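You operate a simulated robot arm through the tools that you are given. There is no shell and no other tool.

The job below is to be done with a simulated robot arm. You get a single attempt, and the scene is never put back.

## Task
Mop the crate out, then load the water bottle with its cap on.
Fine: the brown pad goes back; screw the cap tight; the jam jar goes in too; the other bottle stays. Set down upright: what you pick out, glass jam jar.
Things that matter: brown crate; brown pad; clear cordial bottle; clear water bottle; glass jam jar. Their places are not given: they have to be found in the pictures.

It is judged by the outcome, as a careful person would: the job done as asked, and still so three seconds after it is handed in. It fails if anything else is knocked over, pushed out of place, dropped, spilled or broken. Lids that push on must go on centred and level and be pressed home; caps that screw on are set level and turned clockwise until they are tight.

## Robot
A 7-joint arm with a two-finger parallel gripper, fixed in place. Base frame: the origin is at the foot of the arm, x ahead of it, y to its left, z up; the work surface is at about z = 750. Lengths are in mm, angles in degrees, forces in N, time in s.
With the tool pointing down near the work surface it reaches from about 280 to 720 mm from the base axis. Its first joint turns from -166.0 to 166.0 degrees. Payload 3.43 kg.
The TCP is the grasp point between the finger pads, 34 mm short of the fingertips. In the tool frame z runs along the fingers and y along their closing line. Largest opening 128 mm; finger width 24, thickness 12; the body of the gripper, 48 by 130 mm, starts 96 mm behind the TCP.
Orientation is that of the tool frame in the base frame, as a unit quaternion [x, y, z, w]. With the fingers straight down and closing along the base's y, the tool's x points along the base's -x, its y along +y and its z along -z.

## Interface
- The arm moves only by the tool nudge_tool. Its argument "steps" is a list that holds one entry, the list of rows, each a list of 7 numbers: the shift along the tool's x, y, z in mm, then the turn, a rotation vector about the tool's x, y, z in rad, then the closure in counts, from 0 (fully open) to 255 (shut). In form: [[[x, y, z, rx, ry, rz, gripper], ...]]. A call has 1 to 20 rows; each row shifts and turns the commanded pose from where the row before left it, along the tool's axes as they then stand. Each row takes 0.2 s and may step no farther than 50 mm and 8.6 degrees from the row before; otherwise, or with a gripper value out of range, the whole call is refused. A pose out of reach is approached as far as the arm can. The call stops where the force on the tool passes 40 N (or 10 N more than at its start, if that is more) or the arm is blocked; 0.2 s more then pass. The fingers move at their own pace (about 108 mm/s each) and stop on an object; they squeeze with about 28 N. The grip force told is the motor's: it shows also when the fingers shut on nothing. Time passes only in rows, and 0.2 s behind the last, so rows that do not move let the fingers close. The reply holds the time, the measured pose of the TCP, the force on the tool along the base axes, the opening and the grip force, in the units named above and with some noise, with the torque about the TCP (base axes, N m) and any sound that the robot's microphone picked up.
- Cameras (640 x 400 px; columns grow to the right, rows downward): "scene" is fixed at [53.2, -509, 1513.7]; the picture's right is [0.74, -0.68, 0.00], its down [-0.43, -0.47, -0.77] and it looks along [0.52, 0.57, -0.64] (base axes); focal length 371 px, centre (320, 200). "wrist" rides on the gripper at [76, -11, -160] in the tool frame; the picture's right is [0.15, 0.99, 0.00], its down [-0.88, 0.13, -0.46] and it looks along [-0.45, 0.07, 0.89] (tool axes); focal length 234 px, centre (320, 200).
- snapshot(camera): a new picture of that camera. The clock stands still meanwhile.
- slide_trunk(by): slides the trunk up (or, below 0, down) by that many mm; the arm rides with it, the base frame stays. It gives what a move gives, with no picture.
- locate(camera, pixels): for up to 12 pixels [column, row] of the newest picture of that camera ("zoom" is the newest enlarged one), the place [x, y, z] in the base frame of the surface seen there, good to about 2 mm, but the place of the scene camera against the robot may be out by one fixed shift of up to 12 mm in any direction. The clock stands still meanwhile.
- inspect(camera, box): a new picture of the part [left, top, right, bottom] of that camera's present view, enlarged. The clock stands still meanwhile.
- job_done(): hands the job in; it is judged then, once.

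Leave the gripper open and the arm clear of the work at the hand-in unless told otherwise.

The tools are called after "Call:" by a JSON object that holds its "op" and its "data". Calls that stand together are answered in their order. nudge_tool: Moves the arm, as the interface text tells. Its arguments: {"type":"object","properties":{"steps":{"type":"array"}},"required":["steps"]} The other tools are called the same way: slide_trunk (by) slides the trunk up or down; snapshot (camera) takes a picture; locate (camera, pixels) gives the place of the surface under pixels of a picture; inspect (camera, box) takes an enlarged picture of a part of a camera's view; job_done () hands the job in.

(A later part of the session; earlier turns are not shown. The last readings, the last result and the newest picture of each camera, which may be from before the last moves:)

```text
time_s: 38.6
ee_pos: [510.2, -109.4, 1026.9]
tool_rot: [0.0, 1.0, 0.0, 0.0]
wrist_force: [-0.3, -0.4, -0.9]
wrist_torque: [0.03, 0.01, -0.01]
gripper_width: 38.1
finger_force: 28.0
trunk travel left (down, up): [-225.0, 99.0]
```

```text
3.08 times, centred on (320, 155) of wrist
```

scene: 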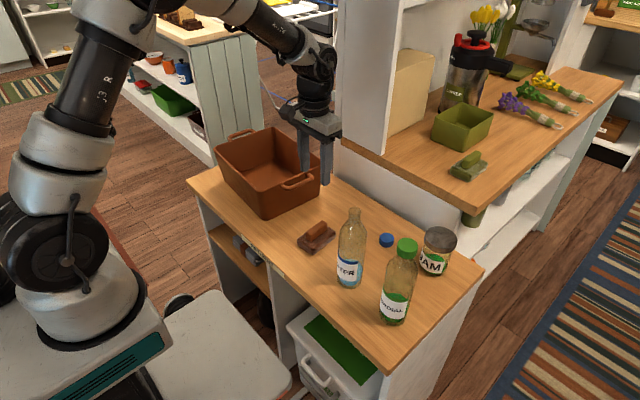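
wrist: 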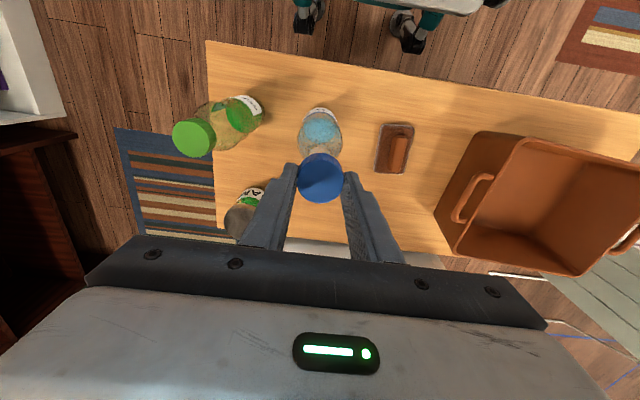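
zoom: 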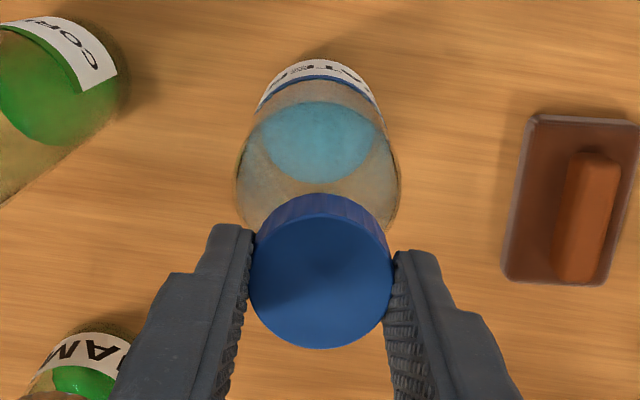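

Measured pose is now (510.2, −109.4); both views agree that the bottle's axis is at about (511.5, −110.5). I'll correct by (+1.2, −1.0), and continue creeping down.

Call:
{"op": "nudge_tool", "data": {"steps": [[[-1.2, -1.0, 0, 0, 0, 0, 255], [0, 0, 0, 0, 0, 0, 255], [0, 0, 1, 0, 0, 0, 255], [0, 0, 1, 0, 0, 0, 255], [0, 0, 0, 0, 0, 0, 255]]]}}

Call:
{"op": "inspect", "data": {"camera": "scene", "box": [330, 180, 386, 230]}}

Call:
{"op": "inspect", "data": {"camera": "wrist", "box": [270, 90, 370, 220]}}

```text
time_s: 39.8
ee_pos: [512.6, -110.8, 1024.9]
tool_rot: [0.0, 1.0, 0.001, 0.001]
wrist_force: [-0.3, -0.2, -0.7]
wrist_torque: [-0.02, 0.02, 0.02]
gripper_width: 37.9
finger_force: 28.1
trunk travel left (down, up): [-225.0, 99.0]
```

```text
8.00 times, centred on (358, 205) of scene
```

zoom: 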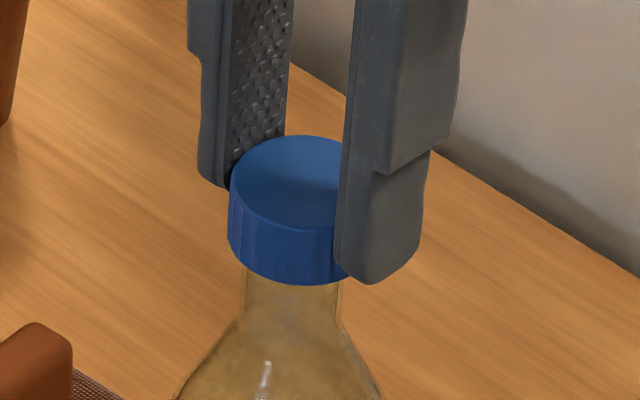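

```text
3.08 times, centred on (320, 155) of wrist
```

zoom: 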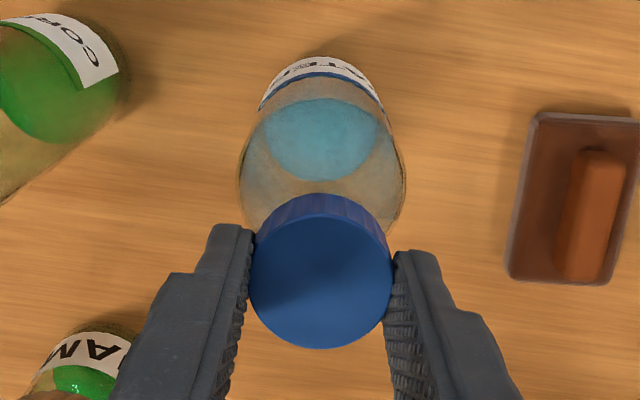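

Very close now; the mouth is about 0.6 mm nearer in x. Small correction and keep creeping down until contact is felt.

Call:
{"op": "nudge_tool", "data": {"steps": [[[0.6, 0, 1, 0, 0, 0, 255], [0, 0, 1, 0, 0, 0, 255], [0, 0, 1, 0, 0, 0, 255], [0, 0, 1, 0, 0, 0, 255], [0, 0, 1, 0, 0, 0, 255], [0, 0, 0, 0, 0, 0, 255]]]}}

```text
time_s: 41.2
ee_pos: [512.4, -110.3, 1020.5]
tool_rot: [0.0, 1.0, 0.0, 0.0]
wrist_force: [-0.1, 0.1, -0.1]
wrist_torque: [0.04, 0.01, -0.01]
gripper_width: 38.1
finger_force: 28.6
trunk travel left (down, up): [-225.0, 99.0]
```

Call:
{"op": "nudge_tool", "data": {"steps": [[[0.4, 0, 1, 0, 0, 0, 255], [0, 0, 1, 0, 0, 0, 255], [0, 0, 1, 0, 0, 0, 255], [0, 0, 0, 0, 0, 0, 255]]]}}

Call:
{"op": "inspect", "data": {"camera": "scene", "box": [330, 180, 386, 230]}}

```text
time_s: 42.2
ee_pos: [512.3, -110.7, 1017.8]
tool_rot: [0.0, 1.0, 0.0, 0.0]
wrist_force: [-0.4, -0.6, -0.6]
wrist_torque: [0.02, 0.0, 0.0]
gripper_width: 38.2
finger_force: 28.6
trunk travel left (down, up): [-225.0, 99.0]
```

```text
8.00 times, centred on (358, 205) of scene
```

zoom: 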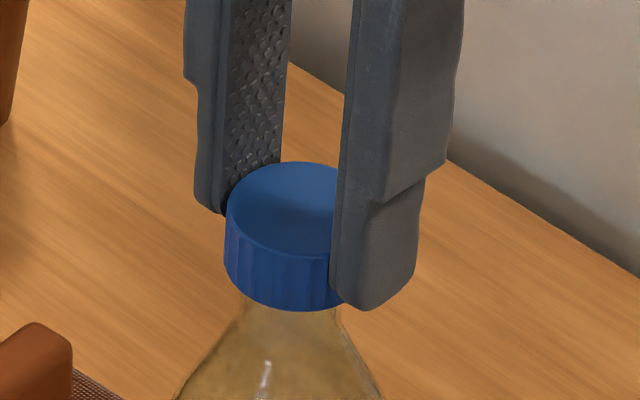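

The cap's skirt is now ~6 mm below the mouth with no touch so it's well centred. Continue down till it seats on the thread.

Call:
{"op": "nudge_tool", "data": {"steps": [[[0, 0, 1, 0, 0, 0, 255], [0, 0, 1, 0, 0, 0, 255], [0, 0, 1, 0, 0, 0, 255], [0, 0, 0, 0, 0, 0, 255]]]}}

```text
time_s: 43.2
ee_pos: [511.5, -109.6, 1013.9]
tool_rot: [-0.001, 1.0, -0.001, 0.0]
wrist_force: [-0.6, 0.7, -0.3]
wrist_torque: [-0.02, -0.02, -0.01]
gripper_width: 38.2
finger_force: 28.3
trunk travel left (down, up): [-225.0, 99.0]
```

Call:
{"op": "nudge_tool", "data": {"steps": [[[0, 0, 1, 0, 0, 0, 255], [0, 0, 1, 0, 0, 0, 255], [0, 0, 1, 0, 0, 0, 255], [0, 0, 0, 0, 0, 0, 255]]]}}

```text
time_s: 44.2
ee_pos: [512.3, -109.3, 1011.4]
tool_rot: [0.0, 1.0, 0.0, 0.0]
wrist_force: [-0.1, 0.5, 0.0]
wrist_torque: [0.0, 0.01, 0.03]
gripper_width: 38.3
finger_force: 28.0
trunk travel left (down, up): [-225.0, 99.0]
```

Call:
{"op": "nudge_tool", "data": {"steps": [[[0, 0, 1, 0, 0, 0, 255], [0, 0, 1, 0, 0, 0, 255], [0, 0, 0, 0, 0, 0, 255]]]}}

Call:
{"op": "inspect", "data": {"camera": "scene", "box": [330, 180, 386, 230]}}

```text
time_s: 45.0
ee_pos: [512.6, -109.4, 1007.3]
tool_rot: [0.001, 1.0, 0.0, -0.001]
wrist_force: [-0.3, -0.2, -2.5]
wrist_torque: [0.04, 0.01, 0.01]
gripper_width: 37.8
finger_force: 27.9
trunk travel left (down, up): [-225.0, 99.0]
```

```text
8.00 times, centred on (358, 205) of scene
```

zoom: 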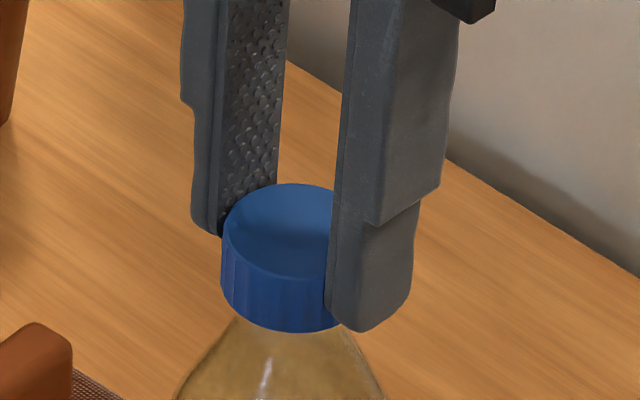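

No contact yet (cap bottom ≈969). Keep creeping.

Call:
{"op": "nudge_tool", "data": {"steps": [[[0, 0, 1, 0, 0, 0, 255], [0, 0, 1, 0, 0, 0, 255], [0, 0, 0, 0, 0, 0, 255]]]}}

```text
time_s: 45.8
ee_pos: [512.9, -109.7, 1007.3]
tool_rot: [0.001, 1.0, -0.001, 0.0]
wrist_force: [-0.6, -0.9, 2.1]
wrist_torque: [0.0, 0.02, 0.0]
gripper_width: 37.9
finger_force: 28.0
trunk travel left (down, up): [-225.0, 99.0]
```

Call:
{"op": "nudge_tool", "data": {"steps": [[[0, 0, 1, 0, 0, 0, 255], [0, 0, 0, 0, 0, 0, 255]]]}}

```text
time_s: 46.4
ee_pos: [512.1, -110.1, 1006.6]
tool_rot: [0.0, 1.0, 0.0, 0.0]
wrist_force: [-0.2, -0.7, 7.7]
wrist_torque: [-0.03, 0.0, 0.0]
gripper_width: 37.9
finger_force: 28.3
trunk travel left (down, up): [-225.0, 99.0]
```

Contact: 7.7 N at TCP z≈1006.6. Now turning clockwise (positive about tool z), following down slightly with the thread.

Call:
{"op": "nudge_tool", "data": {"steps": [[[0, 0, 0, 0, 0, 0.14, 255], [0, 0, 0.1, 0, 0, 0.14, 255], [0, 0, 0.1, 0, 0, 0.14, 255], [0, 0, 0.1, 0, 0, 0.14, 255], [0, 0, 0.1, 0, 0, 0.14, 255], [0, 0, 0.1, 0, 0, 0.14, 255], [0, 0, 0.1, 0, 0, 0.14, 255], [0, 0, 0, 0, 0, 0, 255]]]}}

Call:
{"op": "inspect", "data": {"camera": "scene", "box": [310, 190, 400, 300]}}

```text
time_s: 48.2
ee_pos: [512.4, -110.4, 1006.6]
tool_rot: [0.471, 0.882, 0.0, 0.001]
wrist_force: [0.7, -1.9, 24.5]
wrist_torque: [-0.08, 0.03, -0.03]
gripper_width: 38.1
finger_force: 27.7
trunk travel left (down, up): [-225.0, 99.0]
```

```text
3.64 times, centred on (355, 245) of scene
```

zoom: 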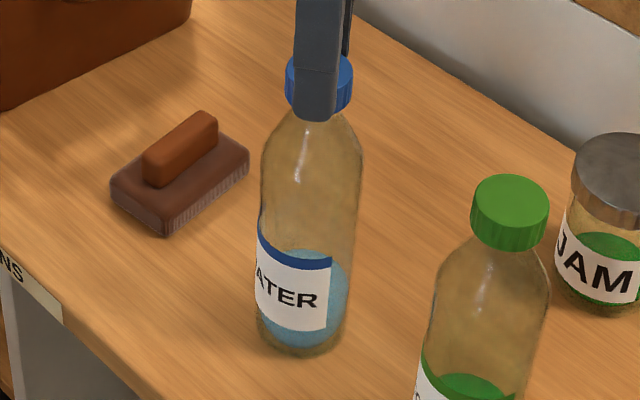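

The bottle isn't spinning; force is up to 24 N. I'll keep turning without feeding more down.

Call:
{"op": "nudge_tool", "data": {"steps": [[[0, 0, -0.2, 0, 0, 0.14, 255], [0, 0, 0, 0, 0, 0.14, 255], [0, 0, 0, 0, 0, 0.14, 255], [0, 0, 0, 0, 0, 0.14, 255], [0, 0, 0, 0, 0, 0.14, 255], [0, 0, 0, 0, 0, 0.14, 255], [0, 0, 0, 0, 0, 0.14, 255], [0, 0, 0, 0, 0, 0, 255]]]}}

Call:
{"op": "inspect", "data": {"camera": "scene", "box": [310, 190, 400, 300]}}

```text
time_s: 50.0
ee_pos: [511.7, -109.5, 1005.1]
tool_rot: [0.831, 0.557, 0.001, 0.002]
wrist_force: [-0.4, -0.9, 21.6]
wrist_torque: [-0.09, 0.08, 0.02]
gripper_width: 38.1
finger_force: 28.5
trunk travel left (down, up): [-225.0, 99.0]
```

```text
3.64 times, centred on (355, 245) of scene
```

zoom: 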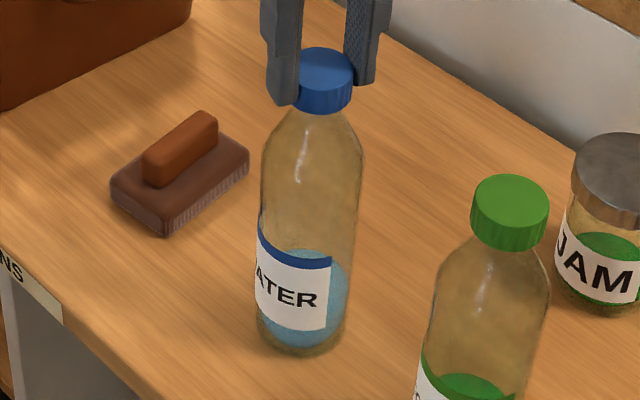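

It's descending (1006.6 → 1005.1). Continue turning.

Call:
{"op": "nudge_tool", "data": {"steps": [[[0, 0, 0, 0, 0, 0.14, 255], [0, 0, 0, 0, 0, 0.14, 255], [0, 0, 0.1, 0, 0, 0.14, 255], [0, 0, 0.1, 0, 0, 0.14, 255], [0, 0, 0.1, 0, 0, 0.14, 255], [0, 0, 0.1, 0, 0, 0.14, 255], [0, 0, 0.1, 0, 0, 0.14, 255], [0, 0, 0, 0, 0, 0, 255]]]}}

```text
time_s: 51.8
ee_pos: [510.7, -110.3, 1005.6]
tool_rot: [0.995, 0.1, 0.0, 0.0]
wrist_force: [0.8, -0.6, 14.1]
wrist_torque: [-0.05, -0.06, 0.21]
gripper_width: 38.5
finger_force: 28.0
trunk travel left (down, up): [-225.0, 99.0]
```

Torque is starting to show (0.21 N·m) as the thread takes up. Continue.

Call:
{"op": "nudge_tool", "data": {"steps": [[[0, 0, 0.1, 0, 0, 0.14, 255], [0, 0, 0.1, 0, 0, 0.14, 255], [0, 0, 0.1, 0, 0, 0.14, 255], [0, 0, 0.1, 0, 0, 0.14, 255], [0, 0, 0, 0, 0, 0, 255]]]}}

Call:
{"op": "inspect", "data": {"camera": "scene", "box": [310, 190, 400, 300]}}

```text
time_s: 53.0
ee_pos: [512.2, -109.8, 1005.4]
tool_rot: [0.984, -0.179, 0.001, 0.0]
wrist_force: [-0.1, 0.9, 15.3]
wrist_torque: [-0.01, -0.04, 0.23]
gripper_width: 38.0
finger_force: 28.1
trunk travel left (down, up): [-225.0, 99.0]
```

```text
3.64 times, centred on (355, 245) of scene
```

zoom: 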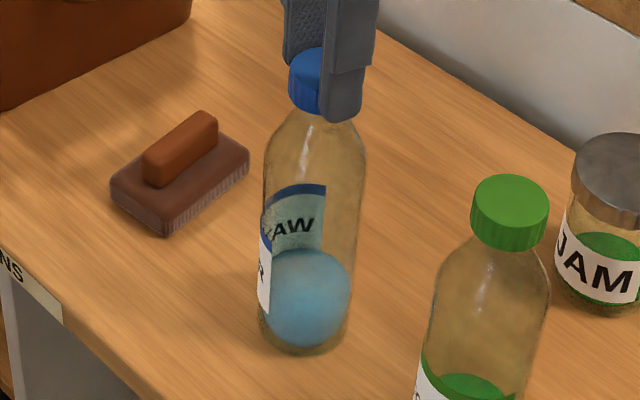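

The label has turned: the bottle slipped round on the table at about 0.22 N·m, so the cap is snug. To be sure it's tight I'll press harder so the base grips the table, then turn on and see whether the cap moves relative to the bottle.

Call:
{"op": "nudge_tool", "data": {"steps": [[[0, 0, 0.3, 0, 0, 0, 255], [0, 0, 0.2, 0, 0, 0, 255], [0, 0, 0, 0, 0, 0, 255]]]}}

Call:
{"op": "inspect", "data": {"camera": "scene", "box": [330, 190, 380, 230]}}

Call:
{"op": "inspect", "data": {"camera": "wrist", "box": [220, 90, 420, 220]}}

```text
time_s: 53.8
ee_pos: [511.7, -110.8, 1004.8]
tool_rot: [0.984, -0.178, 0.0, 0.0]
wrist_force: [0.5, 0.6, 20.2]
wrist_torque: [0.06, -0.01, 0.11]
gripper_width: 38.3
finger_force: 27.9
trunk travel left (down, up): [-225.0, 99.0]
```

```text
10.00 times, centred on (355, 210) of scene
```

zoom: 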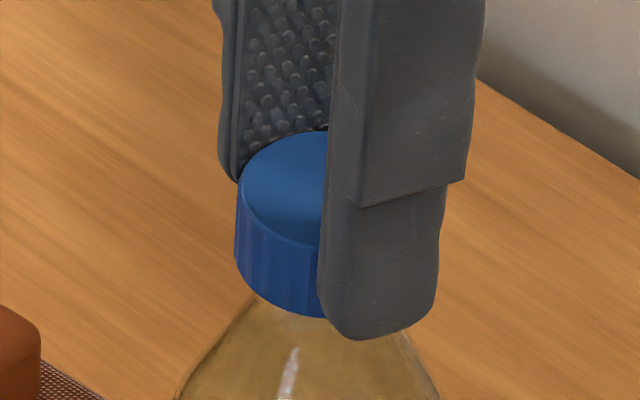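

```text
3.08 times, centred on (320, 155) of wrist
```

zoom: 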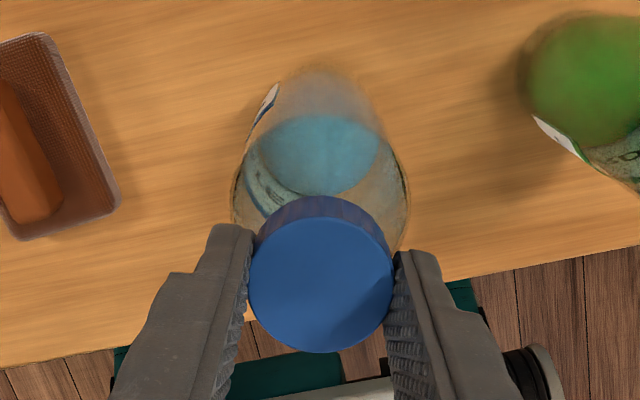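

Since the wrist camera turns with the tool, the label position there (left edge, ~(265,105)) shows relative motion. Press to ~30 N and turn three more steps.

Call:
{"op": "nudge_tool", "data": {"steps": [[[0, 0, 0.3, 0, 0, 0, 255], [0, 0, 0, 0, 0, 0.14, 255], [0, 0, 0, 0, 0, 0.14, 255], [0, 0, 0, 0, 0, 0.14, 255], [0, 0, 0, 0, 0, 0, 255]]]}}

Call:
{"op": "inspect", "data": {"camera": "wrist", "box": [220, 90, 420, 220]}}

```text
time_s: 55.0
ee_pos: [510.9, -108.8, 1003.8]
tool_rot: [0.925, -0.38, 0.0, 0.0]
wrist_force: [-1.1, 0.4, 7.5]
wrist_torque: [-0.05, 0.09, 0.0]
gripper_width: 38.0
finger_force: 28.1
trunk travel left (down, up): [-225.0, 99.0]
```

```text
3.08 times, centred on (320, 155) of wrist
```

zoom: 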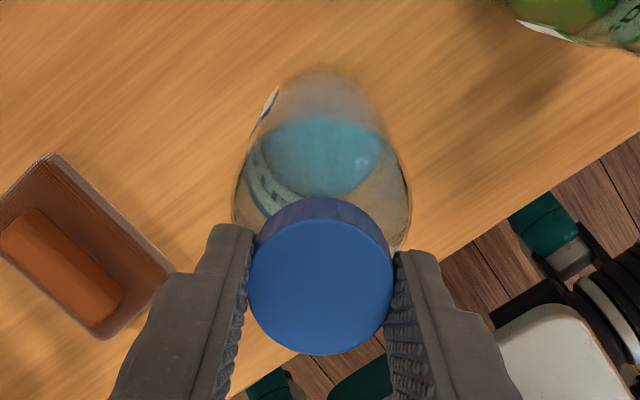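

Force fell and z dropped 1 mm: the cap moved further down the thread. Keep pressing and turning.

Call:
{"op": "nudge_tool", "data": {"steps": [[[0, 0, 0.3, 0, 0, 0, 255], [0, 0, 0.3, 0, 0, 0, 255], [0, 0, 0, 0, 0, 0.1, 255], [0, 0, 0, 0, 0, 0.1, 255], [0, 0, 0, 0, 0, 0, 255]]]}}

Call:
{"op": "inspect", "data": {"camera": "wrist", "box": [220, 90, 420, 220]}}

```text
time_s: 56.2
ee_pos: [512.7, -109.9, 1004.6]
tool_rot: [0.883, -0.469, 0.001, 0.0]
wrist_force: [-1.1, -0.4, 6.7]
wrist_torque: [-0.02, 0.03, 0.01]
gripper_width: 38.3
finger_force: 28.0
trunk travel left (down, up): [-225.0, 99.0]
```

```text
3.08 times, centred on (320, 155) of wrist
```

zoom: 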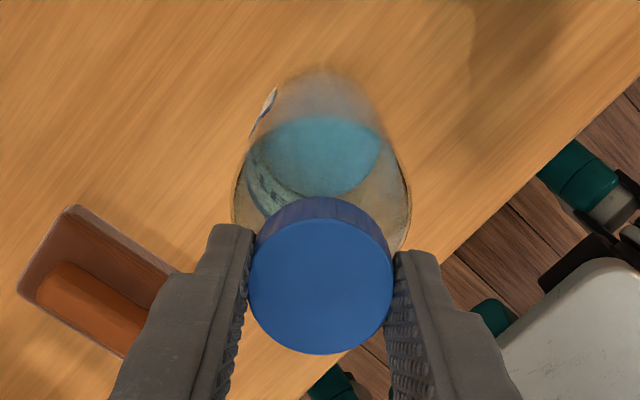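

Let me check cap height and grip with locate and the scene view, to see whether the fingers are slipping on the cap.

Call:
{"op": "locate", "data": {"camera": "zoom", "pixels": [[320, 275], [320, 230], [320, 330], [270, 275], [370, 275], [300, 300]]}}

Call:
{"op": "inspect", "data": {"camera": "scene", "box": [310, 190, 400, 300]}}

```text
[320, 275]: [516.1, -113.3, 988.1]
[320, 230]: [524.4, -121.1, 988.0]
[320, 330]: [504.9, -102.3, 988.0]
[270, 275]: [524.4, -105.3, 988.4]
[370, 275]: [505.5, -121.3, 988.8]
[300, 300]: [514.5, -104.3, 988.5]
```

```text
3.64 times, centred on (355, 245) of scene
```

zoom: 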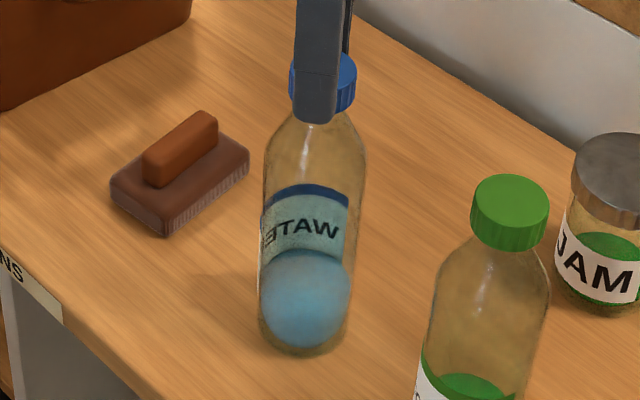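

The cap's top is at 988.1, level with the closed cordial cap, so it is fully seated; the fingers slid ~3 mm down on it when I pressed. From ~110° on, the bottle turned along with the cap. I'll release, rise, unwind the wrist, regrip at the proper height and do a firm final check turn.

Call:
{"op": "nudge_tool", "data": {"steps": [[[0, 0, -2, 0, 0, 0, 255], [0, 0, 0, 0, 0, 0, 130], [0, 0, 0, 0, 0, 0, 130], [0, 0, 0, 0, 0, 0, 130], [0, 0, -20, 0, 0, 0, 130], [0, 0, -30, 0, 0, 0, 130], [0, 0, 0, 0, 0, -0.147, 130], [0, 0, 0, 0, 0, -0.147, 130], [0, 0, 0, 0, 0, -0.147, 130], [0, 0, 0, 0, 0, -0.147, 130], [0, 0, 0, 0, 0, -0.147, 130], [0, 0, 0, 0, 0, -0.147, 130], [0, 0, 0, 0, 0, -0.147, 130], [0, 0, 0, 0, 0, -0.147, 130], [0, 0, 0, 0, 0, -0.147, 130], [0, 0, 0, 0, 0, -0.147, 130], [0, 0, 0, 0, 0, -0.147, 130], [0, 0, 0, 0, 0, -0.147, 130], [0, 0, 0, 0, 0, -0.147, 130], [0, 0, 0, 0, 0, -0.147, 130]]]}}

Call:
{"op": "nudge_tool", "data": {"steps": [[[0, 0, 0, 0, 0, -0.147, 130], [0, 0, 0, 0, 0, -0.147, 130], [0, 0, 0, 0, 0, -0.147, 130], [0, 0, 0, 0, 0, -0.147, 130], [0, 0, 0, 0, 0, -0.147, 130], [0, 0, 0, 0, 0, -0.147, 130], [0, 0, 0, 0, 0, -0.147, 130], [0, 0, 0, 0, 0, -0.147, 130], [0, 0, 0, 0, 0, -0.147, 130], [0, 0, 0, 0, 0, -0.147, 130], [0, 0, 0, 0, 0, -0.147, 130], [0, 0, 0, 0, 0, -0.147, 130], [0, 0, 0, 0, 0, -0.147, 130], [0, 0, 0, 0, 0, -0.147, 130], [0, 0, 0, 0, 0, 0, 130]]]}}

Call:
{"op": "snapshot", "data": {"camera": "wrist"}}

Call:
{"op": "inspect", "data": {"camera": "scene", "box": [310, 190, 400, 300]}}

```text
time_s: 60.4
ee_pos: [511.9, -110.1, 1054.8]
tool_rot: [0.857, 0.515, 0.001, 0.0]
wrist_force: [-0.8, -0.7, -0.8]
wrist_torque: [0.0, 0.0, -0.02]
gripper_width: 62.8
finger_force: 0.0
trunk travel left (down, up): [-225.0, 99.0]
```

```text
time_s: 63.6
ee_pos: [512.5, -109.2, 1055.8]
tool_rot: [0.002, 1.0, 0.001, 0.0]
wrist_force: [-0.5, 0.2, 0.1]
wrist_torque: [-0.01, 0.01, 0.01]
gripper_width: 62.9
finger_force: 0.1
trunk travel left (down, up): [-225.0, 99.0]
```

```text
taken
```

wrist: 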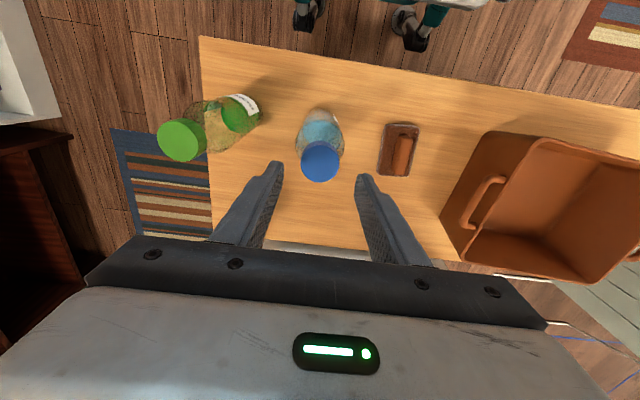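

```text
3.64 times, centred on (355, 245) of scene
```

zoom: 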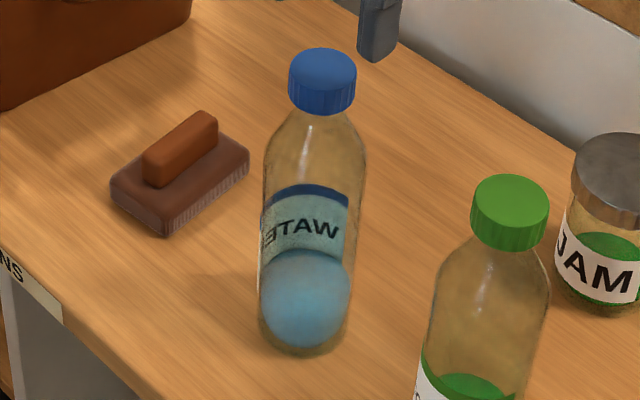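

The cap sits level on the bottle. I'll get its exact centre before regripping.

Call:
{"op": "inspect", "data": {"camera": "wrist", "box": [280, 130, 360, 190]}}

```text
6.67 times, centred on (320, 160) of wrist
```

zoom: 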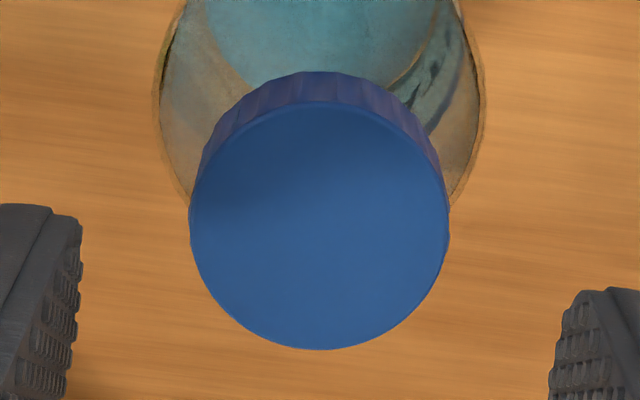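

Call:
{"op": "locate", "data": {"camera": "zoom", "pixels": [[320, 108], [320, 342], [320, 225], [196, 225], [443, 225]]}}

```text
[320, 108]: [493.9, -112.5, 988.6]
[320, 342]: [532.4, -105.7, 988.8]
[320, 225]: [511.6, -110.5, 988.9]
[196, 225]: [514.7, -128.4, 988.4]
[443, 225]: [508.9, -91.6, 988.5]
```

Centred on the TCP. Lower 48 mm to the original grip height, close, and press lightly.

Call:
{"op": "nudge_tool", "data": {"steps": [[[0, 0, 30, 0, 0, 0, 130], [0, 0, 14, 0, 0, 0, 130], [0, 0, 4, 0, 0, 0, 130], [0, 0, 0, 0, 0, 0, 255], [0, 0, 0, 0, 0, 0, 255], [0, 0, 0.5, 0, 0, 0, 255], [0, 0, 0.2, 0, 0, 0, 255], [0, 0, 0, 0, 0, 0, 255]]]}}

Call:
{"op": "inspect", "data": {"camera": "wrist", "box": [220, 90, 420, 220]}}

```text
time_s: 65.4
ee_pos: [513.1, -110.2, 1008.8]
tool_rot: [0.003, 1.0, 0.0, 0.001]
wrist_force: [-0.4, -0.2, 6.7]
wrist_torque: [-0.02, 0.02, -0.01]
gripper_width: 38.2
finger_force: 27.8
trunk travel left (down, up): [-225.0, 99.0]
```

```text
3.08 times, centred on (320, 155) of wrist
```

zoom: 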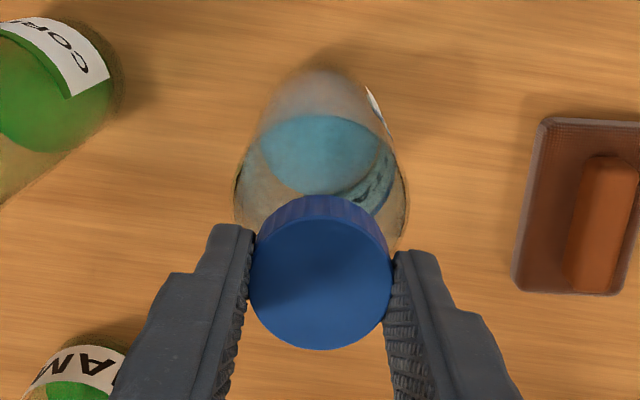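

Now turn clockwise ~40° at this press and compare the label in the same view.

Call:
{"op": "nudge_tool", "data": {"steps": [[[0, 0, 0.3, 0, 0, 0.12, 255], [0, 0, 0, 0, 0, 0.12, 255], [0, 0, 0, 0, 0, 0.12, 255], [0, 0, 0, 0, 0, 0.12, 255], [0, 0, 0, 0, 0, 0.12, 255], [0, 0, 0, 0, 0, 0.12, 255]]]}}

Call:
{"op": "inspect", "data": {"camera": "wrist", "box": [220, 90, 420, 220]}}

```text
time_s: 66.8
ee_pos: [510.1, -109.1, 1007.4]
tool_rot: [0.356, 0.935, 0.001, 0.002]
wrist_force: [-1.1, 0.2, 21.1]
wrist_torque: [-0.01, 0.06, 0.29]
gripper_width: 38.3
finger_force: 27.9
trunk travel left (down, up): [-225.0, 99.0]
```

```text
3.08 times, centred on (320, 155) of wrist
```

zoom: 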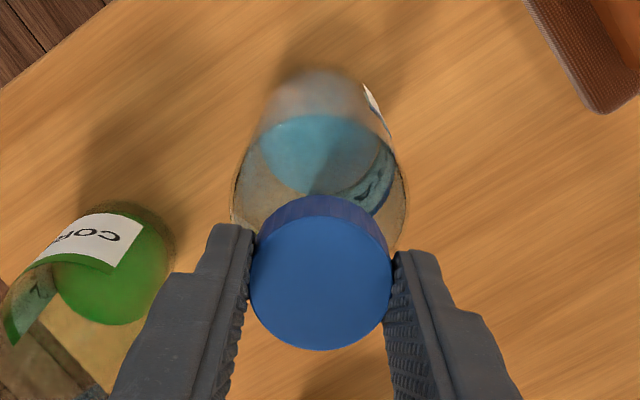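

The torque reached 0.29 N·m at 21 N press and the label stays nearly put relative to the cap, so the bottle turns with it. One more pass with a firmer press to see if there is any creep.

Call:
{"op": "nudge_tool", "data": {"steps": [[[0, 0, 0.2, 0, 0, 0.12, 255], [0, 0, 0.1, 0, 0, 0.12, 255], [0, 0, 0.1, 0, 0, 0.12, 255], [0, 0, 0, 0, 0, 0.12, 255], [0, 0, 0, 0, 0, 0.12, 255], [0, 0, 0, 0, 0, 0.12, 255], [0, 0, 0, 0, 0, 0.12, 255], [0, 0, 0, 0, 0, 0.12, 255]]]}}

Call:
{"op": "inspect", "data": {"camera": "wrist", "box": [220, 90, 420, 220]}}

Call:
{"op": "snapshot", "data": {"camera": "scene"}}

```text
time_s: 68.6
ee_pos: [511.5, -110.1, 1005.9]
tool_rot: [0.747, 0.665, 0.0, 0.0]
wrist_force: [0.5, -0.8, 12.6]
wrist_torque: [0.0, 0.02, 0.23]
gripper_width: 38.0
finger_force: 27.7
trunk travel left (down, up): [-225.0, 99.0]
```

```text
3.08 times, centred on (320, 155) of wrist
```

zoom: 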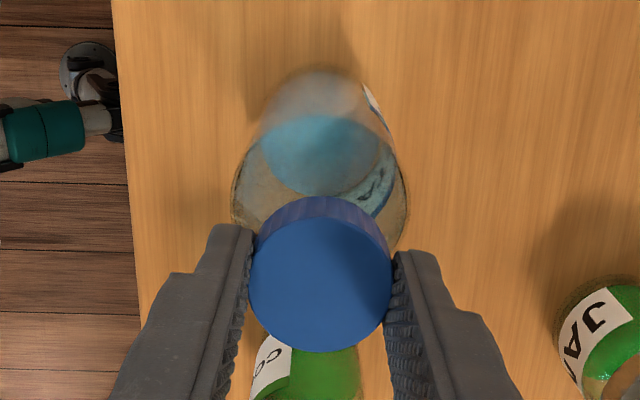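

```text
taken
```

scene: 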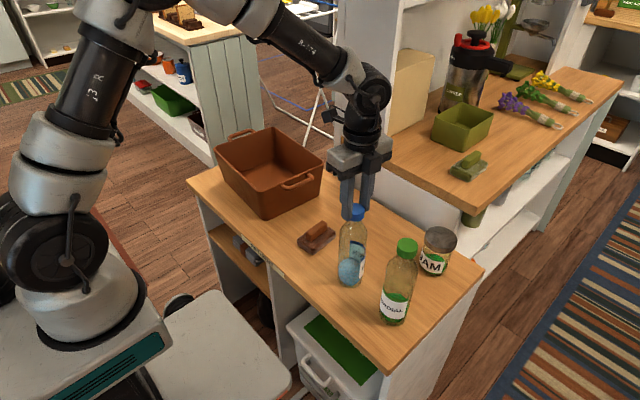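

The label held still relative to the cap through another 55° at 0.23–0.29 N·m: the cap is tight. I'll release, rise and unwind the wrist; the jar goes in first, then the bottle.

Call:
{"op": "nudge_tool", "data": {"steps": [[[0, 0, -1.5, 0, 0, 0, 255], [0, 0, 0, 0, 0, 0, 130], [0, 0, 0, 0, 0, 0, 130], [0, 0, 0, 0, 0, 0, 130], [0, 0, -20, 0, 0, 0, 130], [0, 0, -40, 0, 0, 0, 130], [0, 0, -40, 0, 0, -0.14, 130], [0, 0, 0, 0, 0, -0.14, 130], [0, 0, 0, 0, 0, -0.14, 130], [0, 0, 0, 0, 0, -0.14, 130], [0, 0, 0, 0, 0, -0.14, 130], [0, 0, 0, 0, 0, -0.14, 130], [0, 0, 0, 0, 0, -0.14, 130], [0, 0, 0, 0, 0, -0.14, 130], [0, 0, 0, 0, 0, -0.14, 130], [0, 0, 0, 0, 0, -0.14, 130], [0, 0, 0, 0, 0, -0.14, 130], [0, 0, 0, 0, 0, -0.14, 130], [0, 0, 0, 0, 0, 0, 130]]]}}

Call:
{"op": "inspect", "data": {"camera": "scene", "box": [310, 190, 470, 340]}}

Call:
{"op": "snapshot", "data": {"camera": "wrist"}}

```text
time_s: 72.6
ee_pos: [512.0, -110.6, 1109.1]
tool_rot: [0.003, 1.0, 0.0, 0.0]
wrist_force: [0.4, -0.4, 0.0]
wrist_torque: [0.01, 0.02, 0.02]
gripper_width: 62.7
finger_force: 0.0
trunk travel left (down, up): [-225.0, 99.0]
```

```text
2.67 times, centred on (390, 265) of scene
```

zoom: 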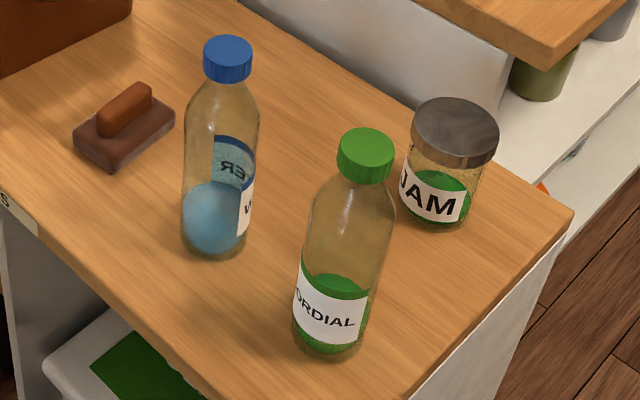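

```text
taken
```

wrist: 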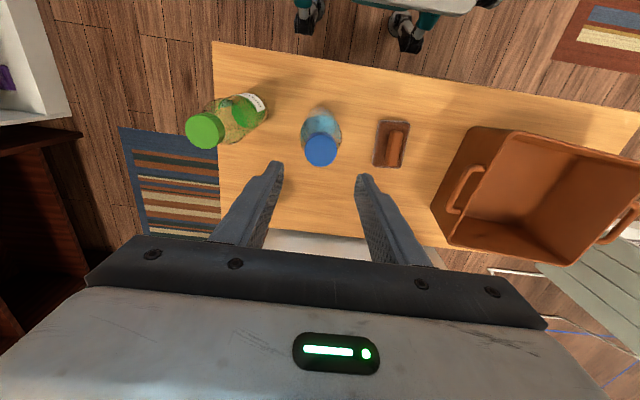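

The bottle stands undisturbed with its cap on. Next the jar at about (696, −229), lid top 863. It's near the reach limit, so I'll aim the tool radially (yaw −18.3°) and go over it high with the fingers fully open.

Call:
{"op": "nudge_tool", "data": {"steps": [[[0, 0, 0, 0, 0, 0.107, 0], [0, 0, 0, 0, 0, 0.106, 0], [0, 0, 0, 0, 0, 0.106, 0], [-40, -11, 0, 0, 0, 0, 0], [-40, -11, 0, 0, 0, 0, 0], [-40, -11, 0, 0, 0, 0, 0], [-40, -11, 0, 0, 0, 0, 0], [-40, -11, 0, 0, 0, 0, 0], [0, 0, 30, 0, 0, 0, 0], [0, 0, 30, 0, 0, 0, 0], [0, 0, 0, 0, 0, 0, 0]]]}}

Call:
{"op": "snapshot", "data": {"camera": "wrist"}}

```text
time_s: 75.0
ee_pos: [672.8, -217.5, 1047.1]
tool_rot: [0.161, 0.987, 0.0, 0.0]
wrist_force: [0.0, 0.1, -0.1]
wrist_torque: [0.05, -0.04, 0.02]
gripper_width: 128.1
finger_force: 0.0
out of reach, approached as far as the arm can: row 8
trunk travel left (down, up): [-225.0, 99.0]
```

```text
taken
```

wrist: 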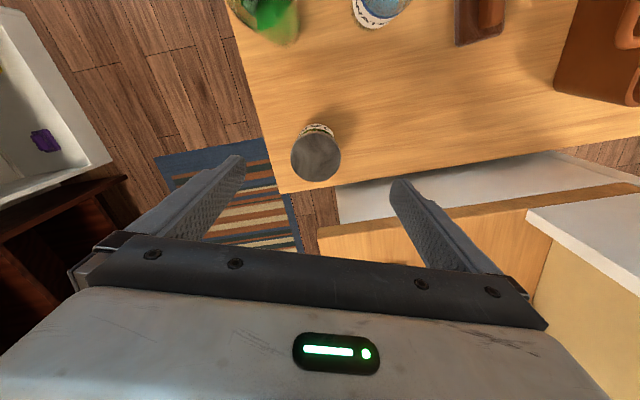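

Out of reach at that height by a few mm. I'll locate the jar's lid exactly, then tilt the tool outward a little to gain reach.

Call:
{"op": "inspect", "data": {"camera": "wrist", "box": [280, 115, 360, 195]}}

```text
5.00 times, centred on (320, 155) of wrist
```

zoom: 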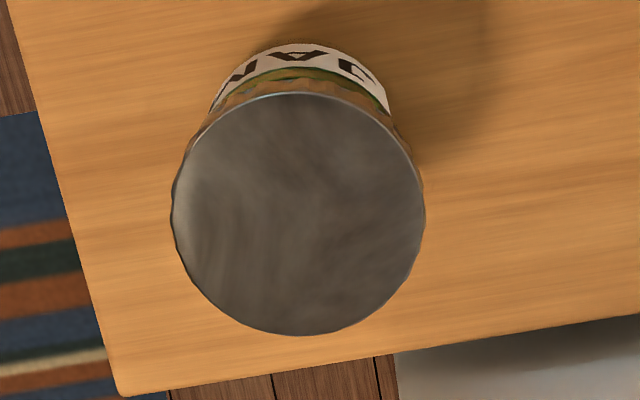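

Call:
{"op": "locate", "data": {"camera": "zoom", "pixels": [[298, 102], [298, 328], [298, 215], [180, 215], [416, 215], [300, 180]]}}

```text
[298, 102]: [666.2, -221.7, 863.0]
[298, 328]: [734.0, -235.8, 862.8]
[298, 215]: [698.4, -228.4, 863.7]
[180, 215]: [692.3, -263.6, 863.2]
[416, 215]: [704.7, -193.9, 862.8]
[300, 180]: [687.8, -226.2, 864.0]
```

Jar lid centre is (700, −228.7), ~74 mm wide, at radius 736. I'll tilt the fingers outward by 11.5° (closing line stays level), which brings the tips farther out, then read the pose.

Call:
{"op": "nudge_tool", "data": {"steps": [[[10, 0, 0, 0, 0, 0, 0], [0, 0, 0, 0, -0.1, 0, 0], [0, 0, 0, 0, -0.1, 0, 0], [0, 0, 0, 0, 0, 0, 0]]]}}

```text
time_s: 76.0
ee_pos: [661.4, -215.3, 1047.4]
tool_rot: [0.161, 0.982, -0.016, 0.098]
wrist_force: [-1.0, 0.0, 0.2]
wrist_torque: [-0.01, 0.03, 0.03]
gripper_width: 128.0
finger_force: 0.0
trunk travel left (down, up): [-225.0, 99.0]
```

The tilt is right (fingers lean outward radially). Now toward TCP (696.5, −227.6, 920), tips still above the lid.

Call:
{"op": "nudge_tool", "data": {"steps": [[[-3.7, -0.2, 44, 0, 0, 0, 0], [-3.7, -0.2, 44, 0, 0, 0, 0], [-3.8, -0.3, 44, 0, 0, 0, 0], [0, 0, 0, 0, 0, 0, 0]]]}}

Call:
{"op": "snapshot", "data": {"camera": "wrist"}}

Call:
{"op": "snapshot", "data": {"camera": "scene"}}

```text
time_s: 77.0
ee_pos: [696.9, -227.0, 919.7]
tool_rot: [0.161, 0.982, -0.016, 0.099]
wrist_force: [0.8, 0.5, 0.1]
wrist_torque: [0.03, -0.03, 0.0]
gripper_width: 128.0
finger_force: 0.1
trunk travel left (down, up): [-225.0, 99.0]
```

```text
taken
```

wrist: 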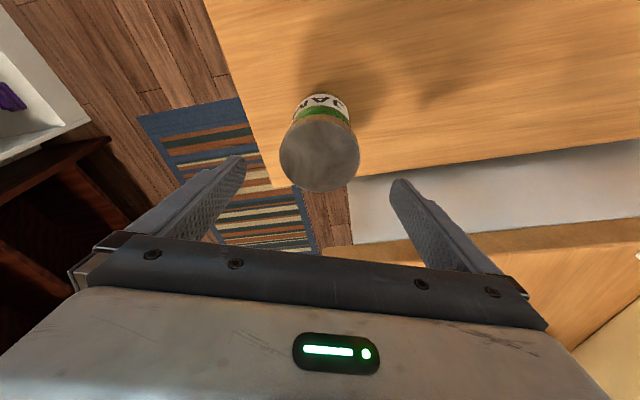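

```text
taken
```

scene: 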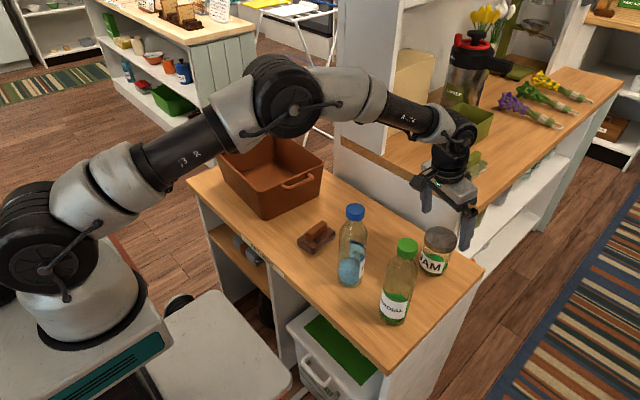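

In reach and the jar is centred between the fingers. Straight down 54 mm so the tips straddle the lid.

Call:
{"op": "nudge_tool", "data": {"steps": [[[4, -0.3, 19.5, 0, 0, 0, 0], [4, -0.2, 19.5, 0, 0, 0, 0], [2.9, -0.2, 13.9, 0, 0, 0, 0], [0, 0, 0, 0, 0, 0, 0]]]}}

Call:
{"op": "snapshot", "data": {"camera": "wrist"}}

Call:
{"op": "inspect", "data": {"camera": "scene", "box": [390, 170, 500, 290]}}

```text
time_s: 78.0
ee_pos: [694.6, -228.2, 865.8]
tool_rot: [0.161, 0.982, -0.016, 0.099]
wrist_force: [0.6, 0.5, 0.0]
wrist_torque: [0.01, -0.01, 0.0]
gripper_width: 128.0
finger_force: 0.2
trunk travel left (down, up): [-225.0, 99.0]
```

```text
taken
```

wrist: 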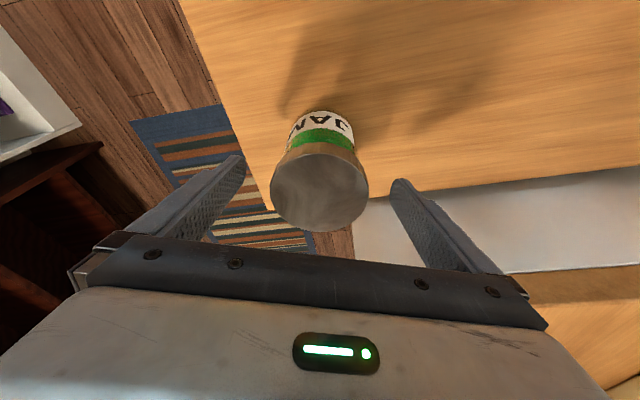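

```text
3.33 times, centred on (445, 230) of scene
```

zoom: 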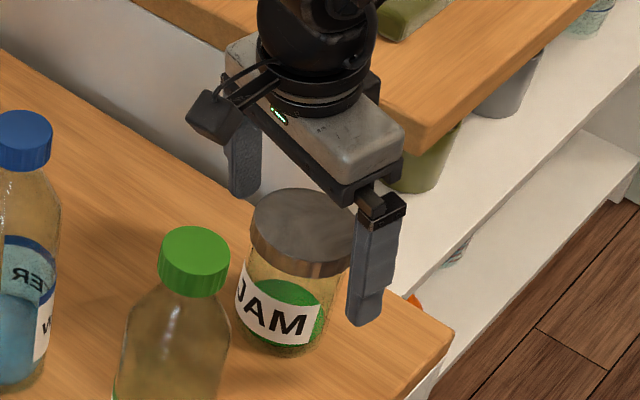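

Fingers straddle the jar with room. Nudge 2 mm outward and close.

Call:
{"op": "nudge_tool", "data": {"steps": [[[-2.2, 0.8, 0.4, 0, 0, 0, 0], [0, 0, 0, 0, 0, 0, 60], [0, 0, 0, 0, 0, 0, 90], [0, 0, 0, 0, 0, 0, 110], [0, 0, 0, 0, 0, 0, 255], [0, 0, 0, 0, 0, 0, 255]]]}}

Call:
{"op": "inspect", "data": {"camera": "wrist", "box": [220, 90, 420, 240]}}

```text
time_s: 79.4
ee_pos: [697.4, -228.3, 864.4]
tool_rot: [0.161, 0.982, -0.016, 0.099]
wrist_force: [-0.4, -0.3, -0.2]
wrist_torque: [-0.07, -0.03, -0.01]
gripper_width: 75.0
finger_force: 28.2
trunk travel left (down, up): [-225.0, 99.0]
```

```text
2.67 times, centred on (320, 165) of wrist
```

zoom: 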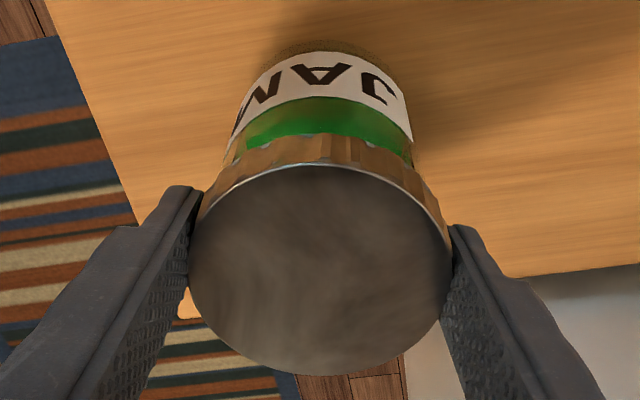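

Jar gripped by the lid at 75.0 mm. Lift straight up first, then bring it in a little while rising to z≈1040.

Call:
{"op": "nudge_tool", "data": {"steps": [[[-2, 0, -9.8, 0, 0, 0, 255], [-5, 0, -24.5, 0, 0, 0, 255], [-6, 0, -29.4, 0, 0, 0, 255], [3.8, 0, -41.6, 0, 0, 0, 255], [3.8, 0, -41.6, 0, 0, 0, 255], [3.8, 0, -41.6, 0, 0, 0, 255], [0, 0, 0, 0, 0, 0, 255]]]}}

Call:
{"op": "snapshot", "data": {"camera": "scene"}}

```text
time_s: 81.0
ee_pos: [664.1, -214.9, 1050.6]
tool_rot: [0.16, 0.982, -0.016, 0.098]
wrist_force: [-0.6, 0.7, -1.7]
wrist_torque: [0.0, -0.02, -0.05]
gripper_width: 75.1
finger_force: 28.2
trunk travel left (down, up): [-225.0, 99.0]
```

```text
taken
```

scene: 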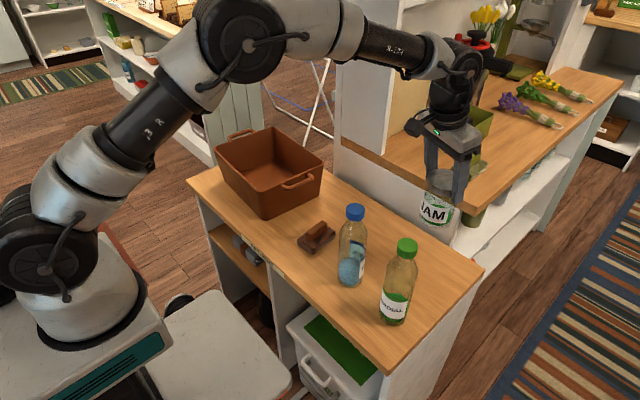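

The jar hangs upright. I'll carry it across at this height to over the crate, aiming for the jar axis at about (575, 278).

Call:
{"op": "nudge_tool", "data": {"steps": [[[10, 18, -2, 0, 0, 0, 255], [19.75, 36.6, -4, 0, 0, 0, 255], [19.75, 36.6, -4, 0, 0, 0, 255], [19.75, 36.6, -4, 0, 0, 0, 255], [19.75, 36.6, -4, 0, 0, 0, 255], [19.75, 36.6, -4, 0, 0, 0, 255], [19.75, 36.6, -4, 0, 0, 0, 255], [19.75, 36.6, -4, 0, 0, 0, 255], [19.75, 36.6, -4, 0, 0, 0, 255], [19.75, 36.6, -4, 0, 0, 0, 255], [19.75, 36.6, -4, 0, 0, 0, 255], [19.75, 36.6, -4, 0, 0, 0, 255], [9.75, 18.4, -2, 0, 0, 0, 255], [0, 0, 0, 0, 0, 0, 255]]]}}

Call:
{"op": "snapshot", "data": {"camera": "wrist"}}

Call:
{"op": "snapshot", "data": {"camera": "scene"}}

```text
time_s: 84.0
ee_pos: [573.6, 277.1, 1048.8]
tool_rot: [0.161, 0.982, -0.017, 0.099]
wrist_force: [-0.4, 0.5, -2.5]
wrist_torque: [0.0, -0.02, 0.02]
gripper_width: 75.1
finger_force: 28.3
trunk travel left (down, up): [-225.0, 99.0]
```

```text
taken
```

wrist: 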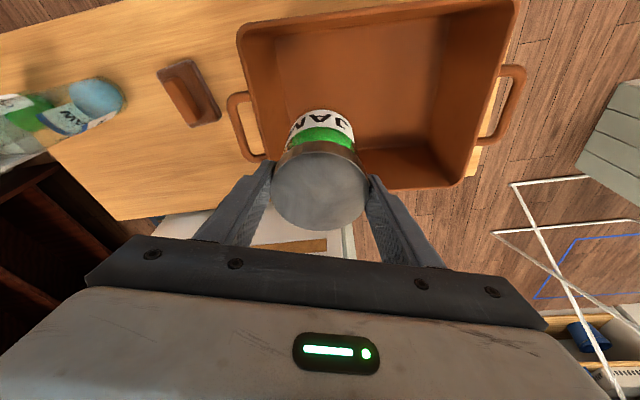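

```text
taken
```

scene: 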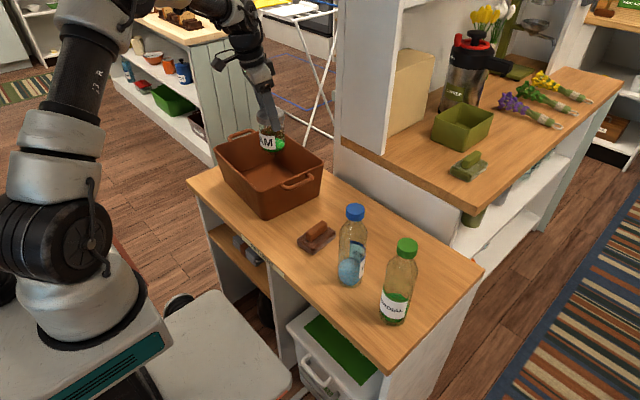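

Jar is over the crate interior. Lower it vertically, creeping at the end.

Call:
{"op": "nudge_tool", "data": {"steps": [[[4, 0, 19.6, 0, 0, 0, 255], [7.95, 0, 39.2, 0, 0, 0, 255], [7.95, 0, 39.2, 0, 0, 0, 255], [7.95, 0, 39.2, 0, 0, 0, 255], [4, 0, 19.6, 0, 0, 0, 255], [1, 0, 4.9, 0, 0, 0, 255], [0, 0, 0, 0, 0, 0, 255]]]}}

Call:
{"op": "snapshot", "data": {"camera": "wrist"}}

Call:
{"op": "inspect", "data": {"camera": "scene", "box": [200, 90, 360, 240]}}

```text
time_s: 85.6
ee_pos: [572.4, 279.4, 884.0]
tool_rot: [0.16, 0.982, -0.015, 0.099]
wrist_force: [-0.2, 0.3, -2.4]
wrist_torque: [0.03, 0.02, 0.0]
gripper_width: 74.8
finger_force: 27.7
trunk travel left (down, up): [-225.0, 99.0]
```

```text
taken
```

wrist: 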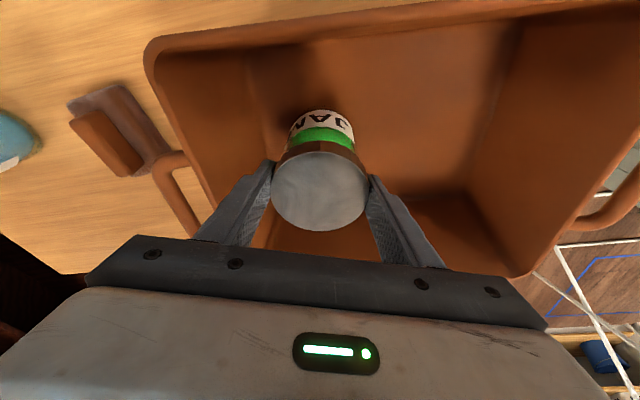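

```text
2.67 times, centred on (280, 165) of scene
```

zoom: 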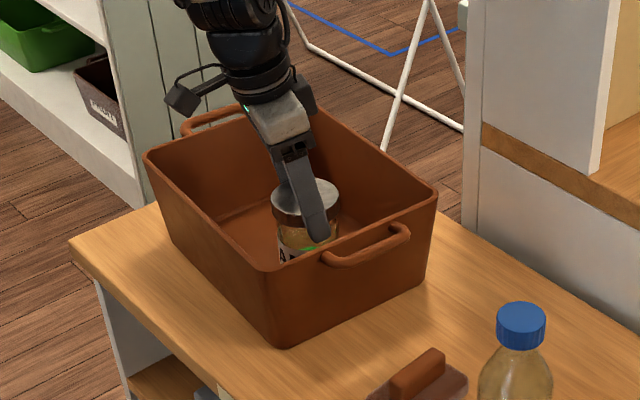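

Call:
{"op": "nudge_tool", "data": {"steps": [[[1, 0, 4.9, 0, 0, 0, 255], [0.8, 0, 3.9, 0, 0, 0, 255], [0.4, 0, 2, 0, 0, 0, 255], [0.2, 0, 1, 0, 0, 0, 255], [0, 0, 0, 0, 0, 0, 255]]]}}

```text
time_s: 86.8
ee_pos: [574.3, 277.3, 873.0]
tool_rot: [0.161, 0.982, -0.016, 0.099]
wrist_force: [-0.6, -1.2, -2.2]
wrist_torque: [0.01, 0.04, 0.03]
gripper_width: 75.0
finger_force: 27.7
trunk travel left (down, up): [-225.0, 99.0]
```

Call:
{"op": "nudge_tool", "data": {"steps": [[[0.2, 0, 1, 0, 0, 0, 255], [0.2, 0, 1, 0, 0, 0, 255], [0.1, 0, 0.5, 0, 0, 0, 255], [0, 0, 0, 0, 0, 0, 255]]]}}

```text
time_s: 87.8
ee_pos: [573.3, 277.5, 870.2]
tool_rot: [0.161, 0.982, -0.016, 0.099]
wrist_force: [0.6, -0.7, 1.8]
wrist_torque: [0.03, 0.06, 0.02]
gripper_width: 75.1
finger_force: 27.9
trunk travel left (down, up): [-225.0, 99.0]
```

The jar's weight is on the floor (force went from −2.4 to +1.8 N). Release to ~92 mm and rise straight up.

Call:
{"op": "nudge_tool", "data": {"steps": [[[0, 0, 0, 0, 0, 0, 90], [0, 0, 0, 0, 0, 0, 72], [0, 0, 0, 0, 0, 0, 72], [-4, 0, -19.6, 0, 0, 0, 72], [-7.95, 0, -39.2, 0, 0, 0, 72], [-7.95, 0, -39.2, 0, 0, 0, 72], [-7.95, 0, -39.2, 0, 0, 0, 72], [-6, 0, -29.4, 0, 0, 0, 72], [0, 0, 0, 0, 0, 0, 72]]]}}

Call:
{"op": "snapshot", "data": {"camera": "wrist"}}

Call:
{"op": "inspect", "data": {"camera": "scene", "box": [200, 90, 360, 240]}}

```text
time_s: 89.8
ee_pos: [573.0, 276.6, 1041.4]
tool_rot: [0.16, 0.982, -0.016, 0.099]
wrist_force: [0.0, -0.3, 0.4]
wrist_torque: [0.03, -0.02, 0.04]
gripper_width: 92.0
finger_force: 0.0
trunk travel left (down, up): [-225.0, 99.0]
```

```text
taken
```

wrist: 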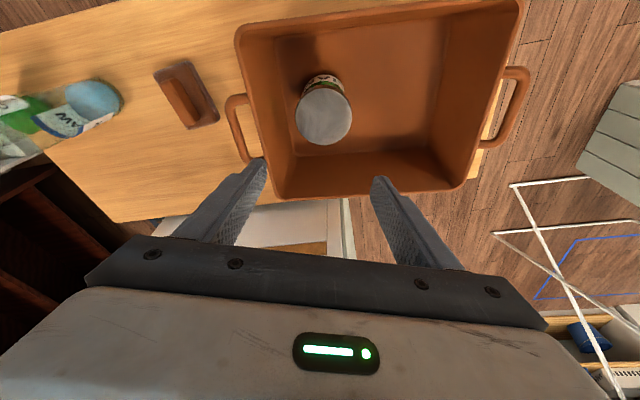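

```text
2.67 times, centred on (280, 165) of scene
```

zoom: 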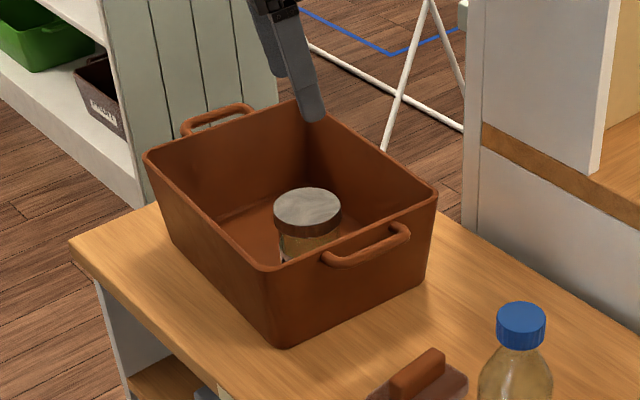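

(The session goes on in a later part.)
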